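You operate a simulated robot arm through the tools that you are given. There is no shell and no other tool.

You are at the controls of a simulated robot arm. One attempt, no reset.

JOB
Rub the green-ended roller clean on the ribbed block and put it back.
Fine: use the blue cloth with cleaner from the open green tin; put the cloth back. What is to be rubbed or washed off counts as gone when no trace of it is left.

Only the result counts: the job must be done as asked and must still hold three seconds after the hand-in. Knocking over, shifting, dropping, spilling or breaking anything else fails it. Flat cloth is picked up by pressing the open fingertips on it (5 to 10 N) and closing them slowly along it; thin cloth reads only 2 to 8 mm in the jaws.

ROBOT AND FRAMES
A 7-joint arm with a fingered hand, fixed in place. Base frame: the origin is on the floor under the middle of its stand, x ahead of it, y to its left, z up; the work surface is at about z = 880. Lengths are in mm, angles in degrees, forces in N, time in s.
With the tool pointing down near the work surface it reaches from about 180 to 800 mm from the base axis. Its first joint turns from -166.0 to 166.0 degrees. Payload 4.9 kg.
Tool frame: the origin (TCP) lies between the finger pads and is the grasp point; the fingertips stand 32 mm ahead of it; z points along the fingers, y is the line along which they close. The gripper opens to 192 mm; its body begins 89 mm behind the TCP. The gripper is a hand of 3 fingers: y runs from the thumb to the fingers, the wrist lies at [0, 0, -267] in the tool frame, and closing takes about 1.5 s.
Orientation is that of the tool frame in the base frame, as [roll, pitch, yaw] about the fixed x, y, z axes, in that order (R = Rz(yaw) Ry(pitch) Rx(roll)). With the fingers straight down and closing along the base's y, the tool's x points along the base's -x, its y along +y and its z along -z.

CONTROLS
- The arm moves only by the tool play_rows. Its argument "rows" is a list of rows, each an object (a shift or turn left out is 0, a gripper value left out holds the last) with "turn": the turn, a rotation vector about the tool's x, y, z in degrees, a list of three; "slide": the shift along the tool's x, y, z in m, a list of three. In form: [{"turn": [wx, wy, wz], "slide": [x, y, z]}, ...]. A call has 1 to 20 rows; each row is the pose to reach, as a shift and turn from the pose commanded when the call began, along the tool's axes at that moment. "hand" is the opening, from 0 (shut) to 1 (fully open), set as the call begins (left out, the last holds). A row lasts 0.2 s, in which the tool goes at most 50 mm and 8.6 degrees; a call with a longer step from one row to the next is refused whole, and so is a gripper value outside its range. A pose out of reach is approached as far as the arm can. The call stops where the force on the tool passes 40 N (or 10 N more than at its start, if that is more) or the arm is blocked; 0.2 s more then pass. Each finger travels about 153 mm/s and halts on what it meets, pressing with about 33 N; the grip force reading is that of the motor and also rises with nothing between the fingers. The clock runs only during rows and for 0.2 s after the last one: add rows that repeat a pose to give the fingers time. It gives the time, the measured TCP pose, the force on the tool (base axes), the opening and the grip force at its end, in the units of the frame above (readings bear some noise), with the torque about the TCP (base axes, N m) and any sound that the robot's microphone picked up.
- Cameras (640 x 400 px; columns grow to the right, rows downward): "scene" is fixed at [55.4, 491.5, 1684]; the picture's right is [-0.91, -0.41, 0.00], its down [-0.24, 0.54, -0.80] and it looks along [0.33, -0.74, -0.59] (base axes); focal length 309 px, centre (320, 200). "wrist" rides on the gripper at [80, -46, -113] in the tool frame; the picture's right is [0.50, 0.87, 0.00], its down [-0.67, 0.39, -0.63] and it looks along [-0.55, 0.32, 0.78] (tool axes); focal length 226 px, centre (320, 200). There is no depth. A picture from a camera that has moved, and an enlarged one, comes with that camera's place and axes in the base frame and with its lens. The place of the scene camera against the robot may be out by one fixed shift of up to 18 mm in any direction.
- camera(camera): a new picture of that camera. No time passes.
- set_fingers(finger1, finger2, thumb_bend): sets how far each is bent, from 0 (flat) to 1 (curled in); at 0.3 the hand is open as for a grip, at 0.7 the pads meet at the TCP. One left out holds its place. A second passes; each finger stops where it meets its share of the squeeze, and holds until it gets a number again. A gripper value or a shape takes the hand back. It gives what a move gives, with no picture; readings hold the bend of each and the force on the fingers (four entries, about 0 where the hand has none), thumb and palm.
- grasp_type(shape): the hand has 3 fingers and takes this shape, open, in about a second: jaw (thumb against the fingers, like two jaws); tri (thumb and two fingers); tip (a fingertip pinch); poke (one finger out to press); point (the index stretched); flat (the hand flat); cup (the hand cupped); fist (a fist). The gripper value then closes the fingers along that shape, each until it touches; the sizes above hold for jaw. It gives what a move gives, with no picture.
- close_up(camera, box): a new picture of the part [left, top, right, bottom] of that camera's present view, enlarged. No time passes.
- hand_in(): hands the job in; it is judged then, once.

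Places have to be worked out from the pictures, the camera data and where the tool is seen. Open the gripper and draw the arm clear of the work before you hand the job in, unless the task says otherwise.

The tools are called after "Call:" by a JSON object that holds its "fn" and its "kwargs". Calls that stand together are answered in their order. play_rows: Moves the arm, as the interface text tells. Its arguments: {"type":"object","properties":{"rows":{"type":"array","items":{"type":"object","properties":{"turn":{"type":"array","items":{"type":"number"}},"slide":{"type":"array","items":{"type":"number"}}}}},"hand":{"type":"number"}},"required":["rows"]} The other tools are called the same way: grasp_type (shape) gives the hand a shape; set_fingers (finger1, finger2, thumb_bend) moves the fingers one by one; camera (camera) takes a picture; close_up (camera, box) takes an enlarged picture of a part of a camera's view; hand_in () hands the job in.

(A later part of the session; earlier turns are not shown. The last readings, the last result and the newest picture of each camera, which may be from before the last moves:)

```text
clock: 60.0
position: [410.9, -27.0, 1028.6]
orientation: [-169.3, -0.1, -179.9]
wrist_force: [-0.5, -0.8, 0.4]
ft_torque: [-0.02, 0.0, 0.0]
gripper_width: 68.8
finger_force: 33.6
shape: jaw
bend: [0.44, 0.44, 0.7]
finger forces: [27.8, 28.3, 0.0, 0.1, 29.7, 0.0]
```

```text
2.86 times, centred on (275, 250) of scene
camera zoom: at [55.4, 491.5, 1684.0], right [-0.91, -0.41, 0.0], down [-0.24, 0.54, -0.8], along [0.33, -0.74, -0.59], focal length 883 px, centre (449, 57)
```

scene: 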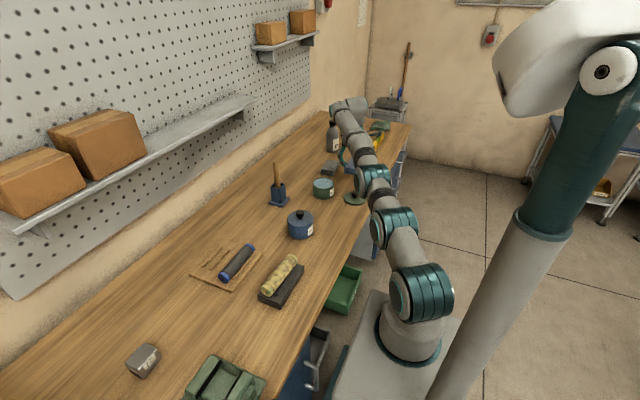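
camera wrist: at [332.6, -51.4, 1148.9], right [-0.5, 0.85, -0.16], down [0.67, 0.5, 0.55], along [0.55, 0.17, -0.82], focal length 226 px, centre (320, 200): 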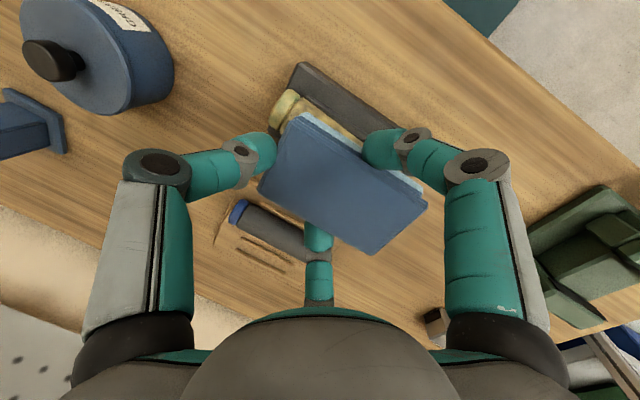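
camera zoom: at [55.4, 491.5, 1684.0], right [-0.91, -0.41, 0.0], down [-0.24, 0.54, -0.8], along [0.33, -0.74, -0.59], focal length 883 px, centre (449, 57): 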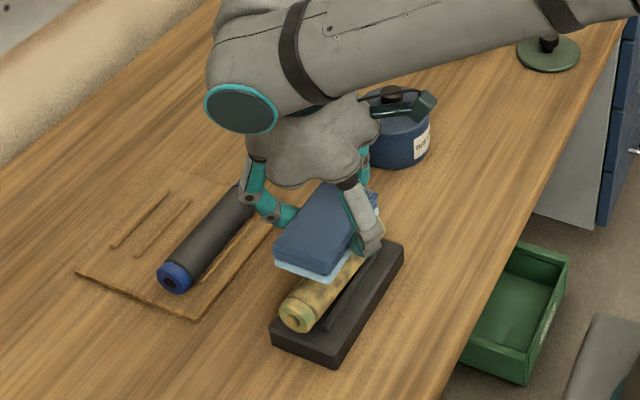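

The cloth is level above the roller with about 38 mm to go. I lower to just above it.

Call:
{"fn": "play_rows", "kwargs": {"rows": [{"slide": [0, 0.002, 0.0108]}, {"slide": [0, 0.004, 0.0216]}, {"slide": [0, 0.0055, 0.0295]}, {"slide": [0, 0.0061, 0.0324]}, {"slide": [0, 0.0061, 0.0324]}]}}

Call:
{"fn": "close_up", "kwargs": {"camera": "scene", "box": [240, 220, 320, 310]}}

```text
clock: 61.2
position: [411.3, -29.2, 995.7]
orientation: [-169.4, 0.0, -179.9]
wrist_force: [-0.5, 0.2, 2.5]
ft_torque: [0.17, 0.04, 0.06]
gripper_width: 68.9
finger_force: 33.1
shape: jaw
bend: [0.44, 0.44, 0.7]
finger forces: [28.3, 27.9, 0.1, 0.0, 30.5, 0.0]
```

```text
4.44 times, centred on (280, 265) of scene
camera zoom: at [55.4, 491.5, 1684.0], right [-0.91, -0.41, 0.0], down [-0.24, 0.54, -0.8], along [0.33, -0.74, -0.59], focal length 1373 px, centre (498, -89)
```

zoom: 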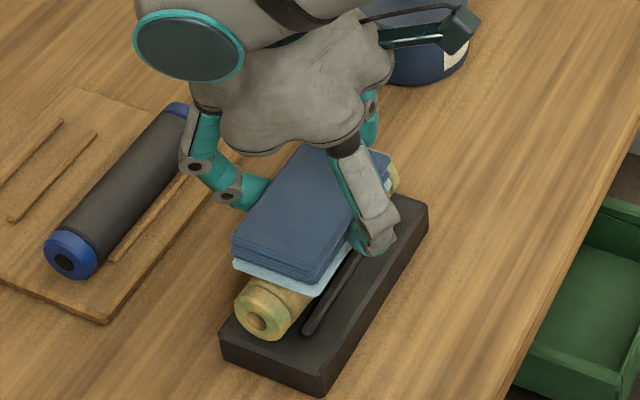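

First contact at 2.5 N, with the torque showing the +y end touching first. I level by 2.5° and press a little more.

Call:
{"fn": "play_rows", "kwargs": {"rows": [{"turn": [-1.2, 0, 0], "slide": [0, 0.0001, 0.0005]}, {"turn": [-2.5, 0, 0], "slide": [0, 0.0003, 0.002]}, {"turn": [-2.5, 0, 0], "slide": [0, 0.0003, 0.003]}]}}

```text
clock: 62.0
position: [412.0, -29.2, 994.1]
orientation: [-171.8, 0.1, -179.9]
wrist_force: [-1.9, 0.7, 10.2]
ft_torque: [-0.37, 0.14, -0.06]
gripper_width: 69.1
finger_force: 33.8
shape: jaw
bend: [0.44, 0.44, 0.69]
finger forces: [29.1, 28.9, 0.0, 0.0, 32.0, 0.1]
```

Now the -y end carries it, so the level is in between. I rotate back about 1°.

Call:
{"fn": "play_rows", "kwargs": {"rows": [{"turn": [0.6, 0, 0], "slide": [0, 0, 0]}, {"turn": [1.2, 0, 0], "slide": [0, 0, 0]}, {"turn": [1.2, 0, 0], "slide": [0, 0, 0]}]}}

Call:
{"fn": "close_up", "kwargs": {"camera": "scene", "box": [240, 220, 320, 310]}}

```text
clock: 62.8
position: [411.9, -30.0, 992.5]
orientation: [-170.5, 0.0, -179.9]
wrist_force: [0.4, 2.7, 8.9]
ft_torque: [-0.06, 0.03, 0.04]
gripper_width: 69.2
finger_force: 32.7
shape: jaw
bend: [0.44, 0.43, 0.69]
finger forces: [29.1, 29.6, 0.0, 0.0, 30.8, 0.0]
```

```text
4.44 times, centred on (280, 265) of scene
camera zoom: at [55.4, 491.5, 1684.0], right [-0.91, -0.41, 0.0], down [-0.24, 0.54, -0.8], along [0.33, -0.74, -0.59], focal length 1373 px, centre (498, -89)
```

zoom: 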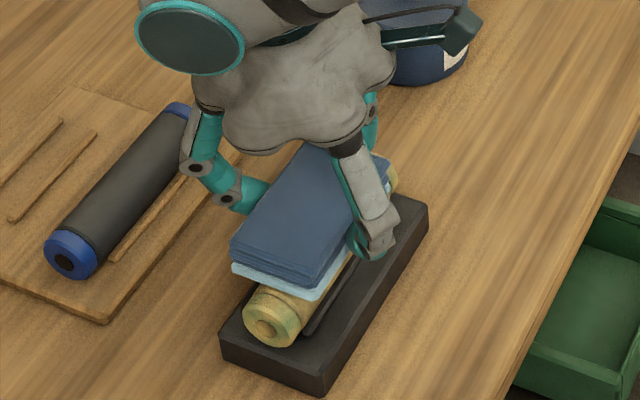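

Pressure is now even at about 9 N. I rub along the roller with ±30 mm strokes.

Call:
{"fn": "play_rows", "kwargs": {"rows": [{"slide": [0, 0.0079, -0.0013]}, {"slide": [0, 0.0158, -0.0026]}, {"slide": [0, 0.0237, -0.0039]}, {"slide": [0, 0.0296, -0.0049]}, {"slide": [0, 0.0237, -0.0039]}, {"slide": [0, 0.0158, -0.0026]}, {"slide": [0, 0.0079, -0.0013]}, {"slide": [0, 0, 0]}, {"slide": [0, -0.0079, 0.0013]}, {"slide": [0, -0.0158, 0.0026]}, {"slide": [0, -0.0237, 0.0039]}, {"slide": [0, -0.0296, 0.0049]}, {"slide": [0, -0.0237, 0.0039]}, {"slide": [0, -0.0158, 0.0026]}, {"slide": [0, -0.0079, 0.0013]}, {"slide": [0, 0, 0]}]}}

Call:
{"fn": "close_up", "kwargs": {"camera": "scene", "box": [240, 220, 320, 310]}}

```text
clock: 66.2
position: [411.7, -28.2, 992.9]
orientation: [-170.7, 0.0, -179.9]
wrist_force: [-0.3, -1.0, 2.0]
ft_torque: [-0.06, 0.01, 0.05]
gripper_width: 68.7
finger_force: 33.1
shape: jaw
bend: [0.44, 0.44, 0.69]
finger forces: [27.5, 27.7, 0.1, 0.1, 31.3, 0.0]
```

```text
4.44 times, centred on (280, 265) of scene
camera zoom: at [55.4, 491.5, 1684.0], right [-0.91, -0.41, 0.0], down [-0.24, 0.54, -0.8], along [0.33, -0.74, -0.59], focal length 1373 px, centre (498, -89)
```

zoom: 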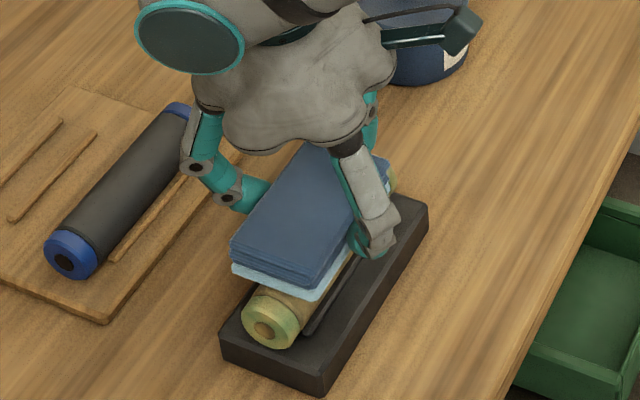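

The force fell to 2 N by the end, so the roller may have settled deeper. I lift and move aside to inspect the roller.

Call:
{"fn": "play_rows", "kwargs": {"rows": [{"slide": [0, -0.002, -0.01]}, {"slide": [0, -0.006, -0.035]}, {"slide": [0, -0.03, -0.06]}, {"slide": [0, -0.07, -0.07]}, {"slide": [0, -0.11, -0.07]}, {"slide": [0, -0.14, -0.07]}, {"slide": [0, -0.14, -0.07]}]}}

Call:
{"fn": "close_up", "kwargs": {"camera": "scene", "box": [240, 220, 320, 310]}}

Call:
{"fn": "camera", "kwargs": {"camera": "wrist"}}

```text
clock: 67.8
position: [411.6, -155.9, 1085.8]
orientation: [-170.6, -0.1, -179.9]
wrist_force: [-0.9, -0.3, -0.5]
ft_torque: [0.0, 0.02, -0.01]
gripper_width: 69.0
finger_force: 33.2
shape: jaw
bend: [0.44, 0.44, 0.69]
finger forces: [27.4, 28.0, 0.0, 0.0, 29.8, 0.1]
```

```text
4.44 times, centred on (280, 265) of scene
camera zoom: at [55.4, 491.5, 1684.0], right [-0.91, -0.41, 0.0], down [-0.24, 0.54, -0.8], along [0.33, -0.74, -0.59], focal length 1373 px, centre (498, -89)
```

zoom: 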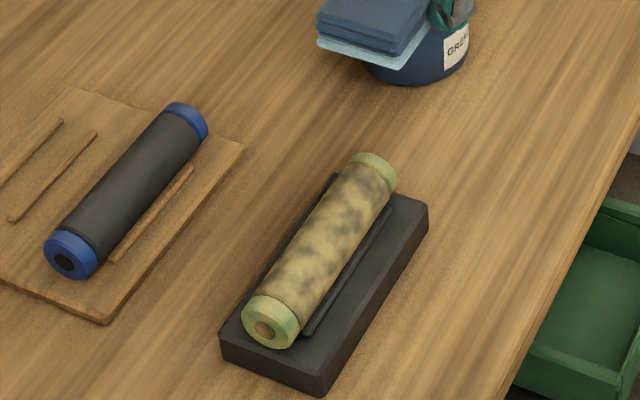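

```text
taken
camera wrist: at [333.4, -181.3, 1205.4], right [-0.5, 0.85, -0.14], down [0.67, 0.49, 0.56], along [0.55, 0.19, -0.82], focal length 226 px, centre (320, 200)
```

wrist: 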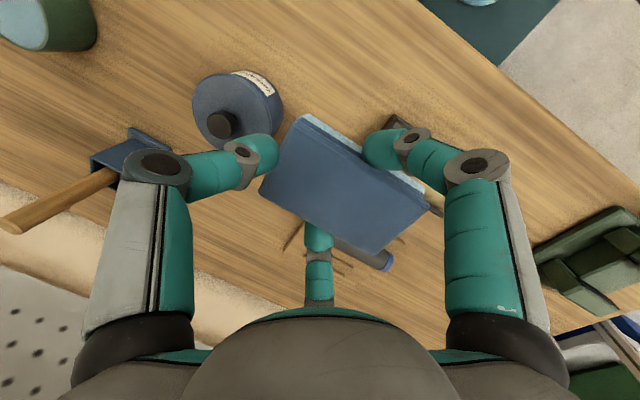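

The roller now sits squarely between both ribs. I zoom in to see how the grime changed.

Call:
{"fn": "close_up", "kwargs": {"camera": "scene", "box": [255, 245, 305, 300]}}

```text
7.27 times, centred on (280, 272) of scene
camera zoom: at [55.4, 491.5, 1684.0], right [-0.91, -0.41, 0.0], down [-0.24, 0.54, -0.8], along [0.33, -0.74, -0.59], focal length 2247 px, centre (611, -327)
```

zoom: 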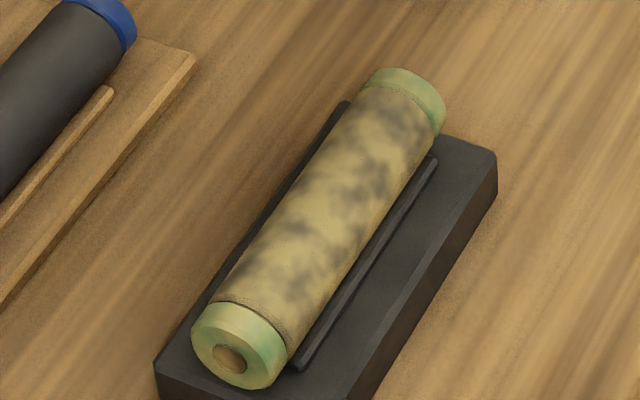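

The roller has faded evenly, caps included, so the cleaner is working but it needs more rubbing. I return to the roller and press slightly deeper.

Call:
{"fn": "play_rows", "kwargs": {"rows": [{"slide": [0, 0.03, 0]}, {"slide": [0, 0.07, 0]}, {"slide": [0, 0.11, 0.01]}, {"slide": [0, 0.134, 0.035]}, {"slide": [0, 0.138, 0.06]}, {"slide": [0, 0.14, 0.07]}, {"slide": [0, 0.1404, 0.0725]}, {"slide": [0, 0.1404, 0.0725]}]}}

```text
clock: 69.6
position: [412.7, -28.9, 992.9]
orientation: [-170.7, 0.2, -179.9]
wrist_force: [-1.8, 0.4, 20.1]
ft_torque: [-0.07, 0.21, -0.07]
gripper_width: 69.0
finger_force: 33.1
shape: jaw
bend: [0.44, 0.44, 0.69]
finger forces: [29.1, 27.3, 0.0, 0.0, 31.6, 0.0]
```

The force is 20 N, so I ease off 1 mm and do two full passes along the roller.

Call:
{"fn": "play_rows", "kwargs": {"rows": [{"slide": [0, -0.0001, -0.0012]}, {"slide": [0, 0.0116, -0.0031]}, {"slide": [0, 0.0235, -0.0051]}, {"slide": [0, 0.0314, -0.0064]}, {"slide": [0, 0.0196, -0.0044]}, {"slide": [0, 0.0078, -0.0025]}, {"slide": [0, -0.004, -0.0005]}, {"slide": [0, -0.0158, 0.0014]}, {"slide": [0, -0.0276, 0.0034]}, {"slide": [0, -0.0355, 0.0047]}, {"slide": [0, -0.0237, 0.0027]}, {"slide": [0, -0.0119, 0.0008]}, {"slide": [0, -0.0001, -0.0012]}, {"slide": [0, 0.0117, -0.0031]}, {"slide": [0, 0.0235, -0.0051]}, {"slide": [0, 0.0314, -0.0064]}, {"slide": [0, 0.0156, -0.0038]}, {"slide": [0, -0.0002, -0.0012]}, {"slide": [0, -0.016, 0.0014]}, {"slide": [0, -0.0318, 0.004]}]}}

Call:
{"fn": "close_up", "kwargs": {"camera": "scene", "box": [240, 220, 320, 310]}}

```text
clock: 73.8
position: [411.3, -62.1, 991.7]
orientation: [-170.6, 0.0, -180.0]
wrist_force: [0.8, -0.8, -0.2]
ft_torque: [-0.01, -0.04, -0.03]
gripper_width: 60.2
finger_force: 33.1
shape: jaw
bend: [0.81, 0.81, 0.63]
finger forces: [24.8, 25.4, 0.0, 0.0, 13.7, 0.0]
```

```text
4.44 times, centred on (280, 265) of scene
camera zoom: at [55.4, 491.5, 1684.0], right [-0.91, -0.41, 0.0], down [-0.24, 0.54, -0.8], along [0.33, -0.74, -0.59], focal length 1373 px, centre (498, -89)
```

zoom: 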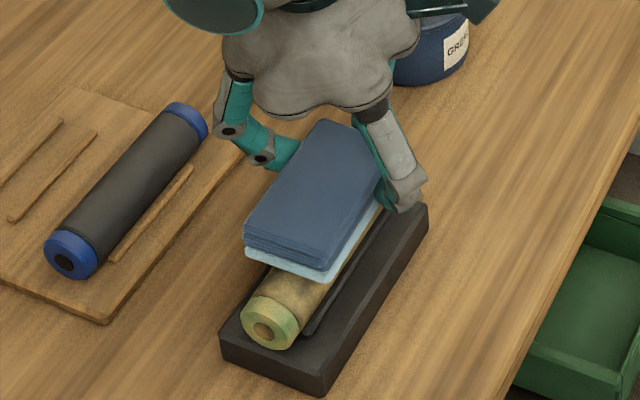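

The finger readings changed to width 60 and thumb 14 N, so the cloth shifted in the grip during the last stroke. I look at it before moving.

Call:
{"fn": "camera", "kwargs": {"camera": "wrist"}}

Call:
{"fn": "close_up", "kwargs": {"camera": "scene", "box": [255, 215, 315, 300]}}

```text
taken
camera wrist: at [332.8, -87.5, 1111.3], right [-0.5, 0.85, -0.14], down [0.67, 0.49, 0.56], along [0.55, 0.18, -0.82], focal length 226 px, centre (320, 200)
```

wrist: 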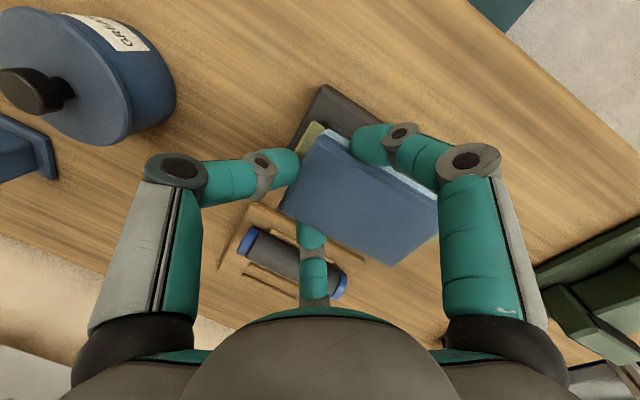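

```text
4.71 times, centred on (285, 258) of scene
camera zoom: at [55.4, 491.5, 1684.0], right [-0.91, -0.41, 0.0], down [-0.24, 0.54, -0.8], along [0.33, -0.74, -0.59], focal length 1454 px, centre (485, -71)
```

zoom: 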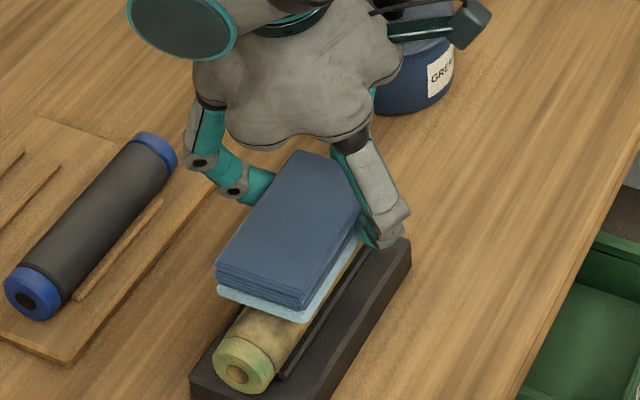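

The cloth slid about 13 mm forward and some 8 mm up in the grip, but it is still held. I lift it clear and inspect both the cloth and the roller.

Call:
{"fn": "play_rows", "kwargs": {"rows": [{"slide": [0, -0.002, -0.01]}, {"slide": [0, -0.006, -0.03]}, {"slide": [0, -0.012, -0.055]}, {"slide": [0, -0.04, -0.065]}, {"slide": [0, -0.07, -0.065]}, {"slide": [0, -0.1, -0.065]}, {"slide": [0, -0.1, -0.065]}]}}

Call:
{"fn": "close_up", "kwargs": {"camera": "scene", "box": [255, 245, 305, 300]}}

Call:
{"fn": "close_up", "kwargs": {"camera": "scene", "box": [270, 170, 350, 250]}}

Call:
{"fn": "close_up", "kwargs": {"camera": "wrist", "box": [180, 80, 460, 290]}}

```text
clock: 75.4
position: [410.6, -148.3, 1072.6]
orientation: [-170.6, 0.0, -179.9]
wrist_force: [-0.4, 0.6, -1.0]
ft_torque: [-0.03, 0.04, -0.01]
gripper_width: 59.9
finger_force: 32.7
shape: jaw
bend: [0.81, 0.81, 0.63]
finger forces: [25.1, 25.3, 0.1, 0.0, 13.7, 0.0]
```

```text
7.27 times, centred on (280, 272) of scene
camera zoom: at [55.4, 491.5, 1684.0], right [-0.91, -0.41, 0.0], down [-0.24, 0.54, -0.8], along [0.33, -0.74, -0.59], focal length 2247 px, centre (611, -327)
```

zoom: 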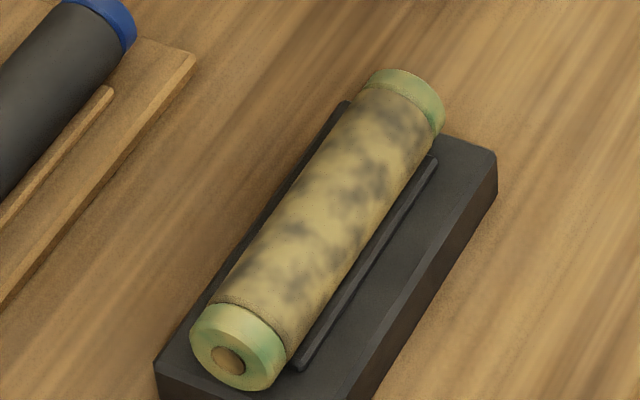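

```text
5.00 times, centred on (310, 210) of scene
camera zoom: at [55.4, 491.5, 1684.0], right [-0.91, -0.41, 0.0], down [-0.24, 0.54, -0.8], along [0.33, -0.74, -0.59], focal length 1545 px, centre (370, 150)
```

zoom: 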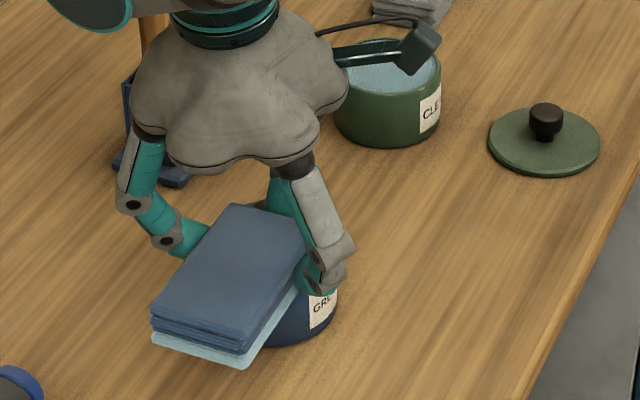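

```text
1.90 times, centred on (320, 185) of wrist
camera zoom: at [332.0, -175.1, 1192.1], right [-0.5, 0.85, -0.14], down [0.67, 0.49, 0.56], along [0.55, 0.19, -0.82], focal length 431 px, centre (320, 229)
```

zoom: 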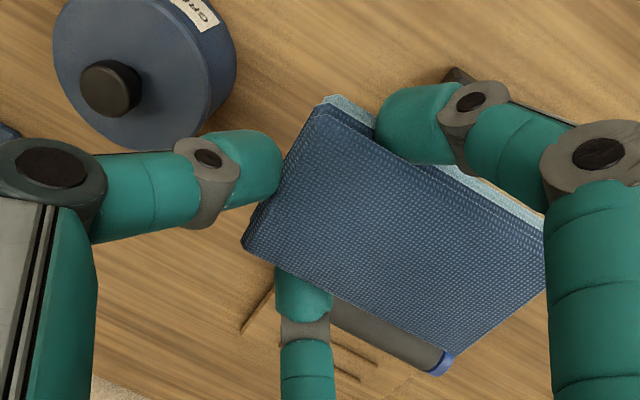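

The roller looks about the same as after the first pass, so rubbing only the top line is used up and the roller must turn. The cradle may let it spin when the cloth is dragged crosswise, so I return above it to test that gently.

Call:
{"fn": "play_rows", "kwargs": {"rows": [{"slide": [0, 0.03, 0.005]}, {"slide": [0, 0.06, 0.012]}, {"slide": [0, 0.09, 0.025]}, {"slide": [0, 0.11, 0.04]}, {"slide": [0, 0.1153, 0.0539]}, {"slide": [0, 0.1163, 0.06]}, {"slide": [0, 0.1163, 0.06]}]}}

Call:
{"fn": "close_up", "kwargs": {"camera": "scene", "box": [240, 220, 320, 310]}}

```text
clock: 77.0
position: [411.8, -43.7, 993.9]
orientation: [-170.6, 0.0, -179.9]
wrist_force: [0.4, 0.1, -0.2]
ft_torque: [-0.01, 0.0, 0.03]
gripper_width: 60.2
finger_force: 33.3
shape: jaw
bend: [0.81, 0.81, 0.63]
finger forces: [25.0, 25.4, 0.0, 0.0, 13.7, 0.0]
```

```text
4.44 times, centred on (280, 265) of scene
camera zoom: at [55.4, 491.5, 1684.0], right [-0.91, -0.41, 0.0], down [-0.24, 0.54, -0.8], along [0.33, -0.74, -0.59], focal length 1373 px, centre (498, -89)
```

zoom: 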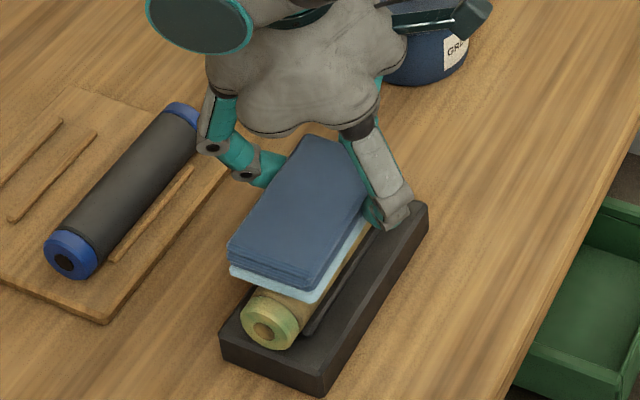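

I step down 2 mm at a time until contact reads about 5 N.

Call:
{"fn": "play_rows", "kwargs": {"rows": [{"slide": [0, 0.0003, 0.002]}, {"slide": [0, 0.0006, 0.0035]}, {"slide": [0, 0.0008, 0.005]}, {"slide": [0, 0.0008, 0.005]}]}}

```text
clock: 78.0
position: [411.1, -44.3, 988.8]
orientation: [-170.6, 0.2, -180.0]
wrist_force: [-0.8, -0.2, 6.4]
ft_torque: [0.3, 0.0, -0.02]
gripper_width: 60.0
finger_force: 32.9
shape: jaw
bend: [0.81, 0.81, 0.63]
finger forces: [25.7, 25.8, 0.0, 0.0, 15.4, 0.1]
```

Contact is 6 N, slightly toward the +y end. I level 0.7° and make one crosswise stroke of +20 mm in x, then check whether the roller turned.

Call:
{"fn": "play_rows", "kwargs": {"rows": [{"turn": [-0.7, 0, 0], "slide": [0, 0, 0.0005]}, {"turn": [-0.7, 0, 0], "slide": [-0.005, 0, 0.0005]}, {"turn": [-0.7, 0, 0], "slide": [-0.01, 0, 0.0005]}, {"turn": [-0.7, 0, 0], "slide": [-0.015, 0, 0.0005]}, {"turn": [-0.7, 0, 0], "slide": [-0.02, 0, 0.0005]}]}}

Call:
{"fn": "close_up", "kwargs": {"camera": "scene", "box": [240, 220, 320, 310]}}

```text
clock: 79.2
position: [431.3, -44.7, 990.1]
orientation: [-171.3, 0.2, -179.9]
wrist_force: [-3.9, -2.7, 25.3]
ft_torque: [0.01, 0.53, -0.04]
gripper_width: 60.8
finger_force: 33.1
shape: jaw
bend: [0.81, 0.81, 0.62]
finger forces: [29.7, 25.7, 0.0, 0.1, 19.4, 0.0]
```

```text
4.44 times, centred on (280, 265) of scene
camera zoom: at [55.4, 491.5, 1684.0], right [-0.91, -0.41, 0.0], down [-0.24, 0.54, -0.8], along [0.33, -0.74, -0.59], focal length 1373 px, centre (498, -89)
```

zoom: 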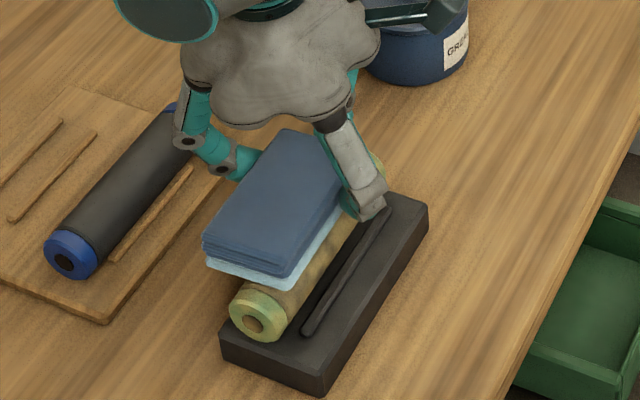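

The roller started climbing the +x rib, so crosswise strokes roll it rather than spin it. I reverse at once so it drops back into the groove.

Call:
{"fn": "play_rows", "kwargs": {"rows": [{"slide": [0.005, 0, 0]}, {"slide": [0.01, 0, 0]}, {"slide": [0.015, 0, 0]}, {"slide": [0.02, 0, 0]}, {"slide": [0.02, 0, 0]}]}}

Call:
{"fn": "close_up", "kwargs": {"camera": "scene", "box": [240, 220, 320, 310]}}

```text
clock: 80.4
position: [409.8, -44.4, 988.9]
orientation: [-171.4, 0.0, -179.9]
wrist_force: [3.0, -0.9, 5.0]
ft_torque: [-0.02, -0.03, -0.01]
gripper_width: 60.8
finger_force: 33.1
shape: jaw
bend: [0.81, 0.81, 0.62]
finger forces: [25.4, 27.9, 0.0, 0.0, 15.5, 0.0]
```

```text
4.44 times, centred on (280, 265) of scene
camera zoom: at [55.4, 491.5, 1684.0], right [-0.91, -0.41, 0.0], down [-0.24, 0.54, -0.8], along [0.33, -0.74, -0.59], focal length 1373 px, centre (498, -89)
```

zoom: 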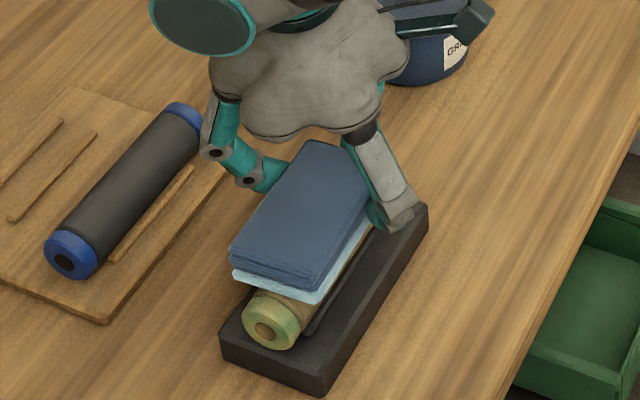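

The roller is back in the groove with 5 N on it. I lift and look at the grime again.

Call:
{"fn": "play_rows", "kwargs": {"rows": [{"slide": [0, -0.002, -0.01]}, {"slide": [0, -0.006, -0.03]}, {"slide": [0, -0.012, -0.055]}, {"slide": [0, -0.04, -0.065]}, {"slide": [0, -0.08, -0.065]}, {"slide": [0, -0.11, -0.065]}, {"slide": [0, -0.11, -0.065]}]}}

Call:
{"fn": "close_up", "kwargs": {"camera": "scene", "box": [255, 245, 305, 300]}}

```text
clock: 82.0
position: [412.4, -142.7, 1070.8]
orientation: [-171.3, 0.0, -179.8]
wrist_force: [-0.2, -0.2, -0.8]
ft_torque: [-0.02, 0.02, -0.01]
gripper_width: 59.9
finger_force: 32.8
shape: jaw
bend: [0.81, 0.81, 0.62]
finger forces: [25.3, 26.9, 0.0, 0.0, 14.4, 0.0]
```

```text
7.27 times, centred on (280, 272) of scene
camera zoom: at [55.4, 491.5, 1684.0], right [-0.91, -0.41, 0.0], down [-0.24, 0.54, -0.8], along [0.33, -0.74, -0.59], focal length 2247 px, centre (611, -327)
```

zoom: 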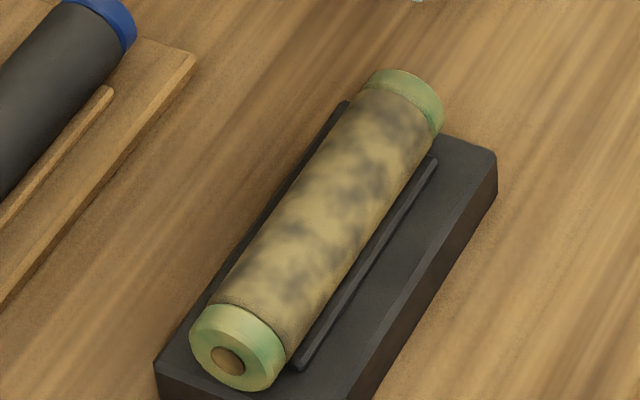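

It has faded a bit more, so the amount of rubbing counts. To keep the cloth from slipping I will rub only while moving +y, pushing it against the thumb, and lift on the return. First I go back above the start point.

Call:
{"fn": "play_rows", "kwargs": {"rows": [{"slide": [0, 0.02, 0.01]}, {"slide": [0, 0.05, 0.02]}, {"slide": [0, 0.07, 0.035]}, {"slide": [0, 0.0797, 0.055]}, {"slide": [0, 0.0797, 0.0655]}, {"slide": [0, 0.0797, 0.0655]}]}}

Call:
{"fn": "play_rows", "kwargs": {"rows": [{"slide": [0, 0.0008, 0.0054]}, {"slide": [0, 0.0135, 0.0035]}, {"slide": [0, 0.0261, 0.0016]}, {"slide": [0, 0.0388, -0.0003]}, {"slide": [0, 0.0514, -0.0023]}, {"slide": [0, 0.0641, -0.0042]}]}}

```text
clock: 83.4
position: [410.8, -74.1, 993.0]
orientation: [-171.3, 0.0, 180.0]
wrist_force: [0.2, -0.2, -0.1]
ft_torque: [-0.03, -0.01, 0.0]
gripper_width: 60.0
finger_force: 33.0
shape: jaw
bend: [0.81, 0.81, 0.62]
finger forces: [25.3, 26.8, 0.0, 0.1, 14.5, 0.1]
```

```text
clock: 84.8
position: [411.6, -10.7, 987.2]
orientation: [-171.3, 0.0, 180.0]
wrist_force: [-0.2, -3.7, 4.5]
ft_torque: [-0.01, 0.02, -0.03]
gripper_width: 59.9
finger_force: 33.7
shape: jaw
bend: [0.81, 0.81, 0.62]
finger forces: [25.9, 26.9, 0.0, 0.0, 16.6, 0.1]
```

The stroke worked: 4.5 N down, 3.7 N drag, and the cloth stayed put. I repeat two such strokes slightly deeper.

Call:
{"fn": "play_rows", "kwargs": {"rows": [{"slide": [0, -0.0009, -0.0059]}, {"slide": [0, -0.0325, -0.0011]}, {"slide": [0, -0.0642, 0.0037]}, {"slide": [0, -0.0631, 0.0108]}, {"slide": [0, -0.0505, 0.0089]}, {"slide": [0, -0.0378, 0.0069]}, {"slide": [0, -0.0252, 0.005]}, {"slide": [0, -0.0126, 0.0031]}, {"slide": [0, 0.0002, 0.0012]}, {"slide": [0, -0.0009, -0.0059]}, {"slide": [0, -0.0325, -0.0011]}, {"slide": [0, -0.0642, 0.0037]}, {"slide": [0, -0.0631, 0.0108]}, {"slide": [0, -0.0505, 0.0089]}, {"slide": [0, -0.0378, 0.0069]}, {"slide": [0, -0.0252, 0.005]}, {"slide": [0, -0.0126, 0.0031]}, {"slide": [0, 0.0002, 0.0012]}]}}

Call:
{"fn": "close_up", "kwargs": {"camera": "scene", "box": [240, 220, 320, 310]}}

```text
clock: 88.6
position: [410.8, -10.8, 987.1]
orientation: [-171.3, 0.1, -179.9]
wrist_force: [0.6, -6.6, 11.2]
ft_torque: [-0.09, 0.04, 0.02]
gripper_width: 59.8
finger_force: 32.7
shape: jaw
bend: [0.81, 0.81, 0.62]
finger forces: [26.8, 26.6, 0.1, 0.1, 17.9, 0.1]
```

```text
4.44 times, centred on (280, 265) of scene
camera zoom: at [55.4, 491.5, 1684.0], right [-0.91, -0.41, 0.0], down [-0.24, 0.54, -0.8], along [0.33, -0.74, -0.59], focal length 1373 px, centre (498, -89)
```

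zoom: 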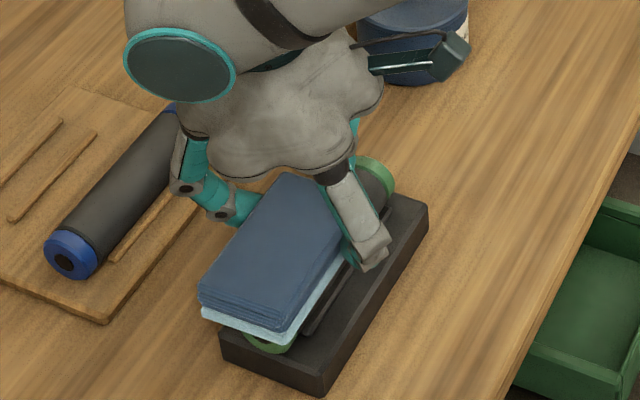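

The exposed end now shows a bright green cap and a dark grey sleeve, so the grime looks gone. I lift and move aside to check the whole roller.

Call:
{"fn": "play_rows", "kwargs": {"rows": [{"slide": [0, -0.002, -0.01]}, {"slide": [0, -0.006, -0.03]}, {"slide": [0, -0.03, -0.055]}, {"slide": [0, -0.07, -0.065]}, {"slide": [0, -0.11, -0.065]}, {"slide": [0, -0.15, -0.065]}, {"slide": [0, -0.18, -0.065]}, {"slide": [0, -0.18, -0.065]}]}}

Call:
{"fn": "close_up", "kwargs": {"camera": "scene", "box": [255, 245, 305, 300]}}

Call:
{"fn": "camera", "kwargs": {"camera": "wrist"}}

```text
clock: 90.4
position: [410.9, -178.3, 1077.1]
orientation: [-171.3, 0.0, -179.9]
wrist_force: [-0.6, -0.2, -0.5]
ft_torque: [-0.06, 0.01, 0.01]
gripper_width: 59.0
finger_force: 33.0
shape: jaw
bend: [0.81, 0.8, 0.62]
finger forces: [27.5, 27.7, 0.1, 0.0, 14.2, 0.0]
```

```text
7.27 times, centred on (280, 272) of scene
camera zoom: at [55.4, 491.5, 1684.0], right [-0.91, -0.41, 0.0], down [-0.24, 0.54, -0.8], along [0.33, -0.74, -0.59], focal length 2247 px, centre (611, -327)
```

zoom: 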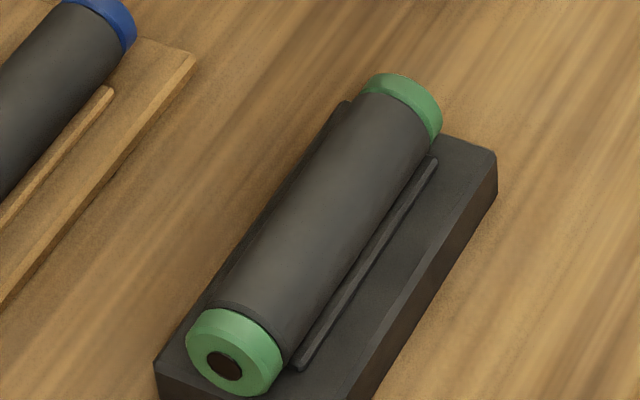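

```text
taken
camera wrist: at [332.5, -205.9, 1196.3], right [-0.5, 0.86, -0.13], down [0.67, 0.48, 0.57], along [0.55, 0.2, -0.81], focal length 226 px, centre (320, 200)
```

wrist: 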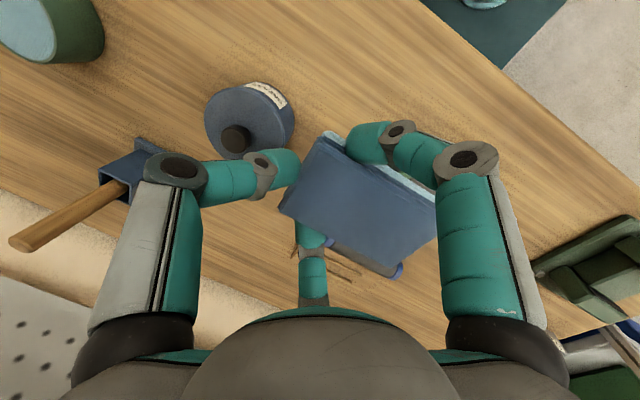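

The roller is completely clean: solid dark sleeve, bright green caps, no grime visible. Before putting the cloth back I measure how it now sits in the hand.

Call:
{"fn": "close_up", "kwargs": {"camera": "wrist", "box": [240, 110, 460, 290]}}

Call:
{"fn": "close_up", "kwargs": {"camera": "scene", "box": [270, 160, 350, 250]}}

```text
2.22 times, centred on (350, 200) of wrist
camera zoom: at [332.5, -205.9, 1196.3], right [-0.5, 0.86, -0.13], down [0.67, 0.48, 0.57], along [0.55, 0.2, -0.81], focal length 502 px, centre (253, 200)
```

zoom: 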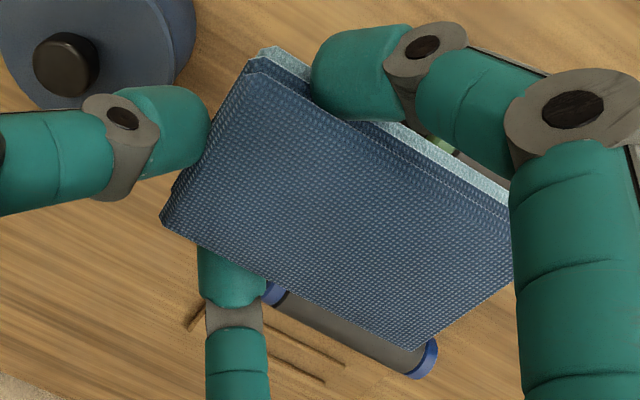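

```text
4.44 times, centred on (310, 205) of scene
camera zoom: at [55.4, 491.5, 1684.0], right [-0.91, -0.41, 0.0], down [-0.24, 0.54, -0.8], along [0.33, -0.74, -0.59], focal length 1373 px, centre (364, 178)
```

zoom: 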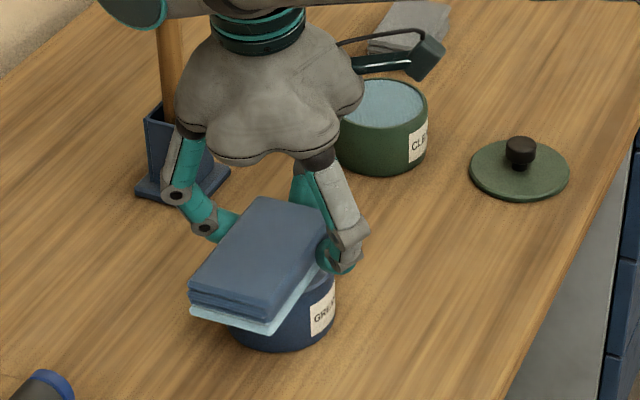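

The cloth now sits about 19 mm further forward in the hand than at pick-up. I carry it back toward its place, first to (410, -560) at a safe height.

Call:
{"fn": "play_rows", "kwargs": {"rows": [{"turn": [0, 0, 0], "slide": [0, -0.0307, 0.0085]}, {"turn": [0.1, 0, 0], "slide": [0, -0.0615, 0.017]}, {"turn": [0.2, 0, 0], "slide": [0, -0.0922, 0.0255]}, {"turn": [0.4, 0, 0], "slide": [0, -0.1229, 0.034]}, {"turn": [0.5, 0, 0], "slide": [0, -0.1536, 0.0425]}, {"turn": [0.6, 0, 0], "slide": [0, -0.1844, 0.051]}, {"turn": [0.8, 0, 0], "slide": [0, -0.2151, 0.0595]}, {"turn": [0.9, 0, 0], "slide": [0, -0.2458, 0.0685]}, {"turn": [1, 0, 0], "slide": [0, -0.2765, 0.0795]}, {"turn": [1.1, 0, 0], "slide": [0, -0.3073, 0.0905]}, {"turn": [1.2, 0, 0], "slide": [0, -0.338, 0.102]}, {"turn": [1.3, 0, 0], "slide": [0, -0.3687, 0.1141]}, {"turn": [1.3, 0, 0], "slide": [0, -0.3687, 0.1141]}]}}

Call:
{"fn": "camera", "kwargs": {"camera": "wrist"}}

Call:
{"fn": "close_up", "kwargs": {"camera": "scene", "box": [290, 110, 390, 220]}}

```text
clock: 93.2
position: [411.5, -559.7, 1021.8]
orientation: [-170.0, 0.0, -179.8]
wrist_force: [0.2, 0.2, -0.6]
ft_torque: [-0.04, 0.0, -0.02]
gripper_width: 58.8
finger_force: 33.3
shape: jaw
bend: [0.81, 0.8, 0.62]
finger forces: [27.3, 27.5, 0.1, 0.0, 13.8, 0.1]
```

```text
taken
camera wrist: at [333.6, -585.2, 1140.1], right [-0.5, 0.85, -0.15], down [0.67, 0.49, 0.55], along [0.55, 0.18, -0.82], focal length 226 px, centre (320, 200)
```

wrist: 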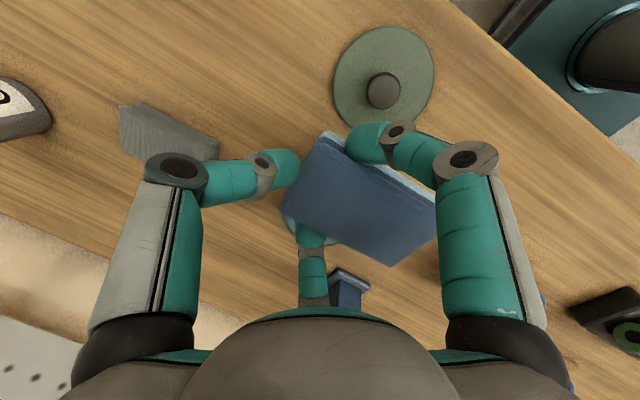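

```text
3.64 times, centred on (340, 165) of scene
camera zoom: at [55.4, 491.5, 1684.0], right [-0.91, -0.41, 0.0], down [-0.24, 0.54, -0.8], along [0.33, -0.74, -0.59], focal length 1124 px, centre (247, 327)
```

zoom: 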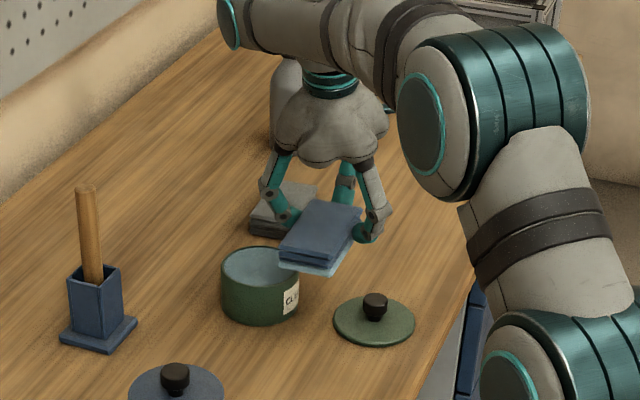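

The arm is elbow-up and clear. I continue outward to above the cloth's spot, increasing the tilt to 14°.

Call:
{"fn": "play_rows", "kwargs": {"rows": [{"turn": [0.7, 0, 0], "slide": [0.0006, -0.022, 0.01]}, {"turn": [1.3, 0, 0], "slide": [0.0012, -0.044, 0.02]}, {"turn": [2, 0, 0], "slide": [0.0018, -0.066, 0.03]}, {"turn": [2.7, 0, 0], "slide": [0.0024, -0.088, 0.04]}, {"turn": [3.3, 0, 0], "slide": [0.003, -0.11, 0.05]}, {"turn": [4, 0, 0], "slide": [0.0035, -0.1318, 0.0606]}, {"turn": [4, 0, 0], "slide": [0.0035, -0.1318, 0.0606]}]}}

Call:
{"fn": "close_up", "kwargs": {"camera": "scene", "box": [290, 90, 440, 240]}}

```text
clock: 94.8
position: [409.7, -699.1, 983.7]
orientation: [-165.9, 0.0, -180.0]
wrist_force: [0.7, -0.1, -1.2]
ft_torque: [-0.04, 0.01, 0.02]
gripper_width: 59.0
finger_force: 32.5
shape: jaw
bend: [0.81, 0.81, 0.62]
finger forces: [27.1, 27.4, 0.0, 0.0, 13.8, 0.0]
```

```text
2.67 times, centred on (365, 165) of scene
camera zoom: at [55.4, 491.5, 1684.0], right [-0.91, -0.41, 0.0], down [-0.24, 0.54, -0.8], along [0.33, -0.74, -0.59], focal length 824 px, centre (200, 293)
```

zoom: 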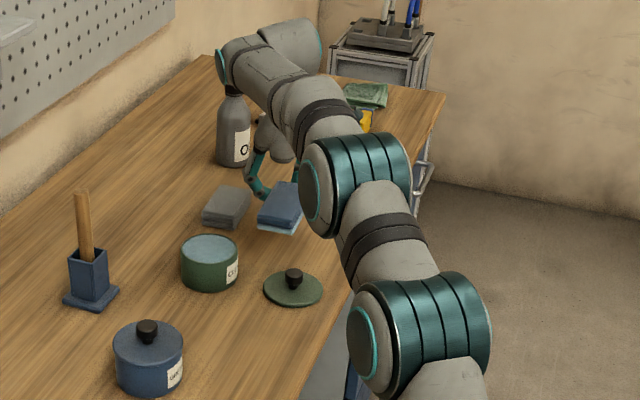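

Reached with no limit flagged. I move out and down so the cloth's near edge hovers about 10 mm above the table at its original line.

Call:
{"fn": "play_rows", "kwargs": {"rows": [{"slide": [0.0004, -0.008, 0.011]}, {"slide": [0.0008, -0.016, 0.022]}, {"slide": [0.0012, -0.022, 0.034]}, {"slide": [0.0015, -0.027, 0.046]}, {"slide": [0.0017, -0.03, 0.0546]}, {"slide": [0.0017, -0.03, 0.0546]}]}}

Call:
{"fn": "camera", "kwargs": {"camera": "wrist"}}

Call:
{"fn": "close_up", "kwargs": {"camera": "scene", "box": [310, 120, 390, 200]}}

```text
clock: 96.2
position: [407.9, -742.5, 937.6]
orientation: [-166.0, 0.1, -179.9]
wrist_force: [-0.9, 0.0, -0.7]
ft_torque: [-0.01, -0.04, 0.0]
gripper_width: 58.9
finger_force: 33.1
shape: jaw
bend: [0.81, 0.81, 0.62]
finger forces: [27.2, 27.5, 0.1, 0.1, 13.6, 0.1]
```

```text
taken
camera wrist: at [328.2, -759.1, 1058.8], right [-0.5, 0.84, -0.21], down [0.67, 0.53, 0.52], along [0.55, 0.12, -0.83], focal length 226 px, centre (320, 200)
```

wrist: 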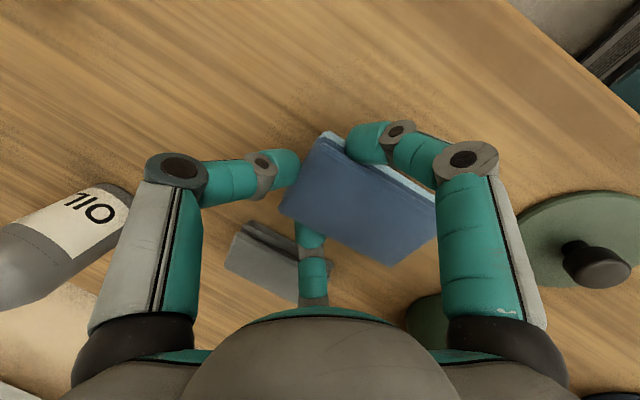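

```text
5.00 times, centred on (350, 160) of scene
camera zoom: at [55.4, 491.5, 1684.0], right [-0.91, -0.41, 0.0], down [-0.24, 0.54, -0.8], along [0.33, -0.74, -0.59], focal length 1545 px, centre (170, 400)
```

zoom: 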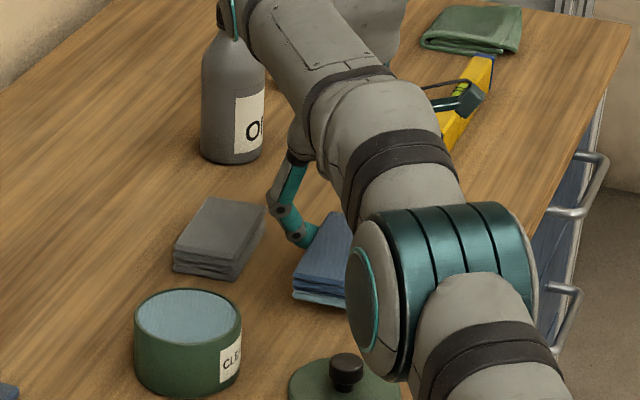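

The cloth hovers over its spot. I lower gently until its near edge touches the table.

Call:
{"fn": "play_rows", "kwargs": {"rows": [{"slide": [0, 0.001, 0.0039]}, {"slide": [0, 0.0017, 0.0068]}, {"slide": [0, 0.0022, 0.0087]}, {"slide": [0, 0.0022, 0.0087]}]}}

```text
clock: 97.2
position: [405.2, -741.9, 928.2]
orientation: [-166.0, -0.1, 179.9]
wrist_force: [-0.1, 0.4, 0.0]
ft_torque: [0.0, -0.04, 0.0]
gripper_width: 59.2
finger_force: 33.4
shape: jaw
bend: [0.81, 0.81, 0.62]
finger forces: [27.2, 27.5, 0.1, 0.0, 13.7, 0.0]
```

No contact yet at z=928. I continue in 1 mm steps.

Call:
{"fn": "play_rows", "kwargs": {"rows": [{"slide": [0, 0.0002, 0.001]}, {"slide": [0, 0.0005, 0.0019]}, {"slide": [0, 0.0007, 0.0029]}, {"slide": [0, 0.0007, 0.0029]}]}}

```text
clock: 98.2
position: [406.4, -743.6, 925.8]
orientation: [-166.0, 0.0, 179.9]
wrist_force: [-0.2, -0.6, 0.3]
ft_torque: [0.1, -0.07, 0.0]
gripper_width: 59.1
finger_force: 33.6
shape: jaw
bend: [0.81, 0.81, 0.63]
finger forces: [27.6, 27.7, 0.1, 0.0, 14.4, 0.0]
```

The edge just touches the table. I open the hand gently so the stack lies down flat.

Call:
{"fn": "play_rows", "kwargs": {"rows": [{"slide": [0, 0.0001, 0.0005]}, {"slide": [0, 0.0001, 0.0005]}, {"slide": [0, 0.0001, 0.0005]}], "hand": 0.42}}

Call:
{"fn": "camera", "kwargs": {"camera": "wrist"}}

```text
clock: 99.0
position: [407.6, -743.3, 925.3]
orientation: [-166.1, 0.1, 179.9]
wrist_force: [0.1, -1.1, 0.7]
ft_torque: [-0.01, 0.01, -0.01]
gripper_width: 80.2
finger_force: 0.0
shape: jaw
bend: [0.41, 0.41, 0.7]
finger forces: [0.1, 0.0, 0.0, 0.0, 0.0, 0.0]
```

```text
taken
camera wrist: at [328.1, -759.1, 1046.4], right [-0.5, 0.84, -0.21], down [0.67, 0.53, 0.52], along [0.55, 0.12, -0.83], focal length 226 px, centre (320, 200)
```

wrist: 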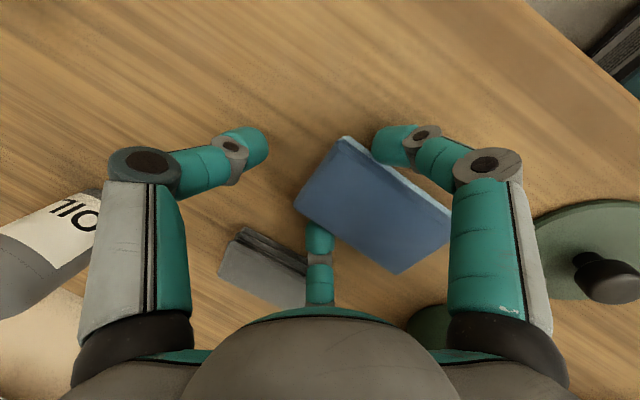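

The stack lies flat and is released. I open wider and rise 30 mm straight up to clear it.

Call:
{"fn": "play_rows", "kwargs": {"rows": [{"slide": [0, 0, 0]}, {"slide": [0, 0, 0]}, {"slide": [0, -0.0024, -0.0097]}, {"slide": [0, -0.0049, -0.0194]}, {"slide": [0, -0.0071, -0.0281]}, {"slide": [0, -0.0071, -0.0281]}], "hand": 0.6}}

Call:
{"fn": "camera", "kwargs": {"camera": "wrist"}}

Call:
{"fn": "close_up", "kwargs": {"camera": "wrist", "box": [200, 100, 480, 290]}}

```text
clock: 100.4
position: [406.7, -742.4, 954.3]
orientation: [-166.0, 0.0, -179.9]
wrist_force: [-1.1, 0.4, -0.3]
ft_torque: [0.01, 0.0, 0.02]
gripper_width: 114.6
finger_force: 0.0
shape: jaw
bend: [0.32, 0.32, 0.7]
finger forces: [0.0, 0.1, 0.1, 0.0, 0.0, 0.0]
```

```text
taken
camera wrist: at [328.0, -759.4, 1075.6], right [-0.5, 0.84, -0.21], down [0.67, 0.53, 0.52], along [0.55, 0.12, -0.83], focal length 226 px, centre (320, 200)
```

wrist: 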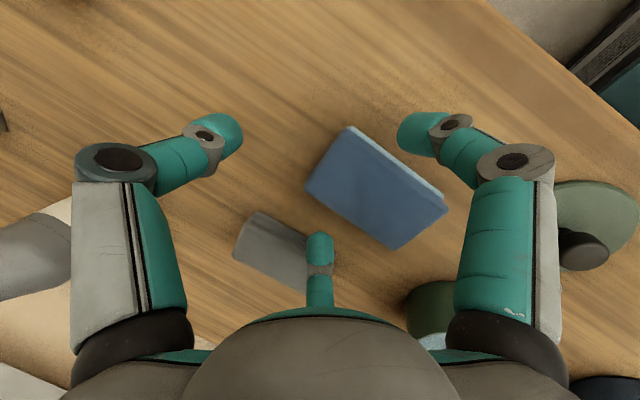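

```text
2.11 times, centred on (340, 195) of wrist
camera zoom: at [328.0, -759.4, 1075.6], right [-0.5, 0.84, -0.21], down [0.67, 0.53, 0.52], along [0.55, 0.12, -0.83], focal length 476 px, centre (278, 210)
```

zoom: 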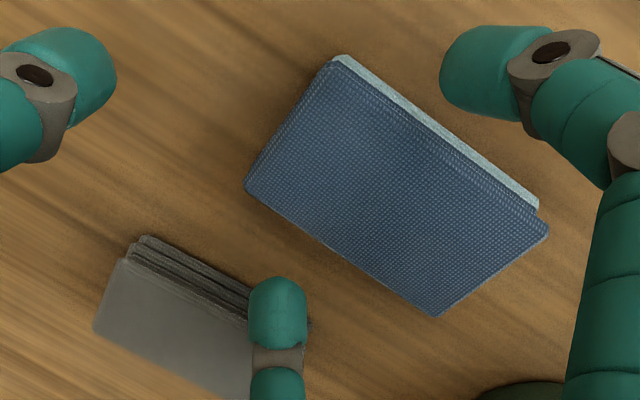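

The cloth lies at about (409, -700), within 10 mm and 3° of its original place. I retrace the outbound path to fold the arm back in.

Call:
{"fn": "play_rows", "kwargs": {"rows": [{"slide": [0, 0.006, -0.009]}, {"slide": [-0.0005, 0.014, -0.019]}, {"slide": [-0.001, 0.024, -0.03]}, {"slide": [-0.0013, 0.0347, -0.0403]}, {"slide": [-0.0013, 0.0347, -0.0403]}], "hand": 0.65}}

Call:
{"fn": "close_up", "kwargs": {"camera": "scene", "box": [290, 90, 440, 240]}}

```text
clock: 101.6
position: [408.5, -698.6, 986.0]
orientation: [-165.9, 0.0, -179.9]
wrist_force: [-0.3, 0.1, -1.1]
ft_torque: [0.01, 0.0, 0.0]
gripper_width: 124.3
finger_force: 0.1
shape: jaw
bend: [0.31, 0.31, 0.7]
finger forces: [0.0, 0.0, 0.0, 0.0, 0.1, 0.0]
```

```text
2.67 times, centred on (365, 165) of scene
camera zoom: at [55.4, 491.5, 1684.0], right [-0.91, -0.41, 0.0], down [-0.24, 0.54, -0.8], along [0.33, -0.74, -0.59], focal length 824 px, centre (200, 293)
```

zoom: 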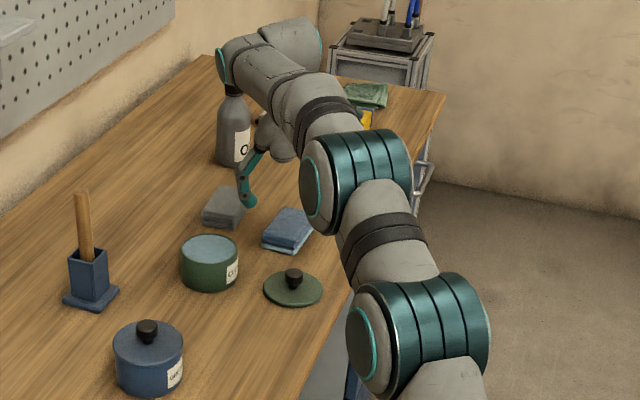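

The arm folds in normally. I retract to (411, -560), bringing the hand upright.

Call:
{"fn": "play_rows", "kwargs": {"rows": [{"turn": [-2, 0, 0], "slide": [0, 0.015, -0.014]}, {"turn": [-4.5, 0, 0], "slide": [-0.001, 0.04, -0.03]}, {"turn": [-7, 0, 0], "slide": [-0.0015, 0.062, -0.046]}, {"turn": [-9.5, 0, 0], "slide": [-0.002, 0.084, -0.062]}, {"turn": [-12, 0, 0], "slide": [-0.0025, 0.105, -0.076]}, {"turn": [-14.1, 0, 0], "slide": [-0.0025, 0.1213, -0.0862]}, {"turn": [-14.1, 0, 0], "slide": [-0.0025, 0.1213, -0.0862]}]}}

Call:
{"fn": "close_up", "kwargs": {"camera": "scene", "box": [310, 130, 390, 210]}}

```text
clock: 103.2
position: [410.0, -560.6, 1040.8]
orientation: [179.9, -0.1, -179.9]
wrist_force: [0.3, 0.7, -0.1]
ft_torque: [-0.01, 0.01, 0.01]
gripper_width: 124.2
finger_force: 0.0
shape: jaw
bend: [0.31, 0.31, 0.7]
finger forces: [0.1, 0.1, 0.0, 0.0, 0.0, 0.0]
```

```text
5.00 times, centred on (350, 170) of scene
camera zoom: at [55.4, 491.5, 1684.0], right [-0.91, -0.41, 0.0], down [-0.24, 0.54, -0.8], along [0.33, -0.74, -0.59], focal length 1545 px, centre (170, 350)
```

zoom: 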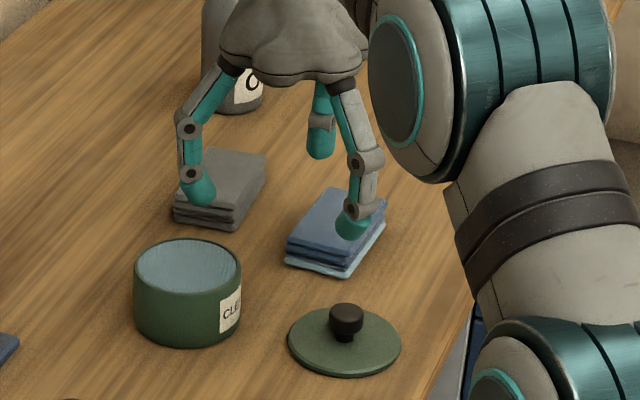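

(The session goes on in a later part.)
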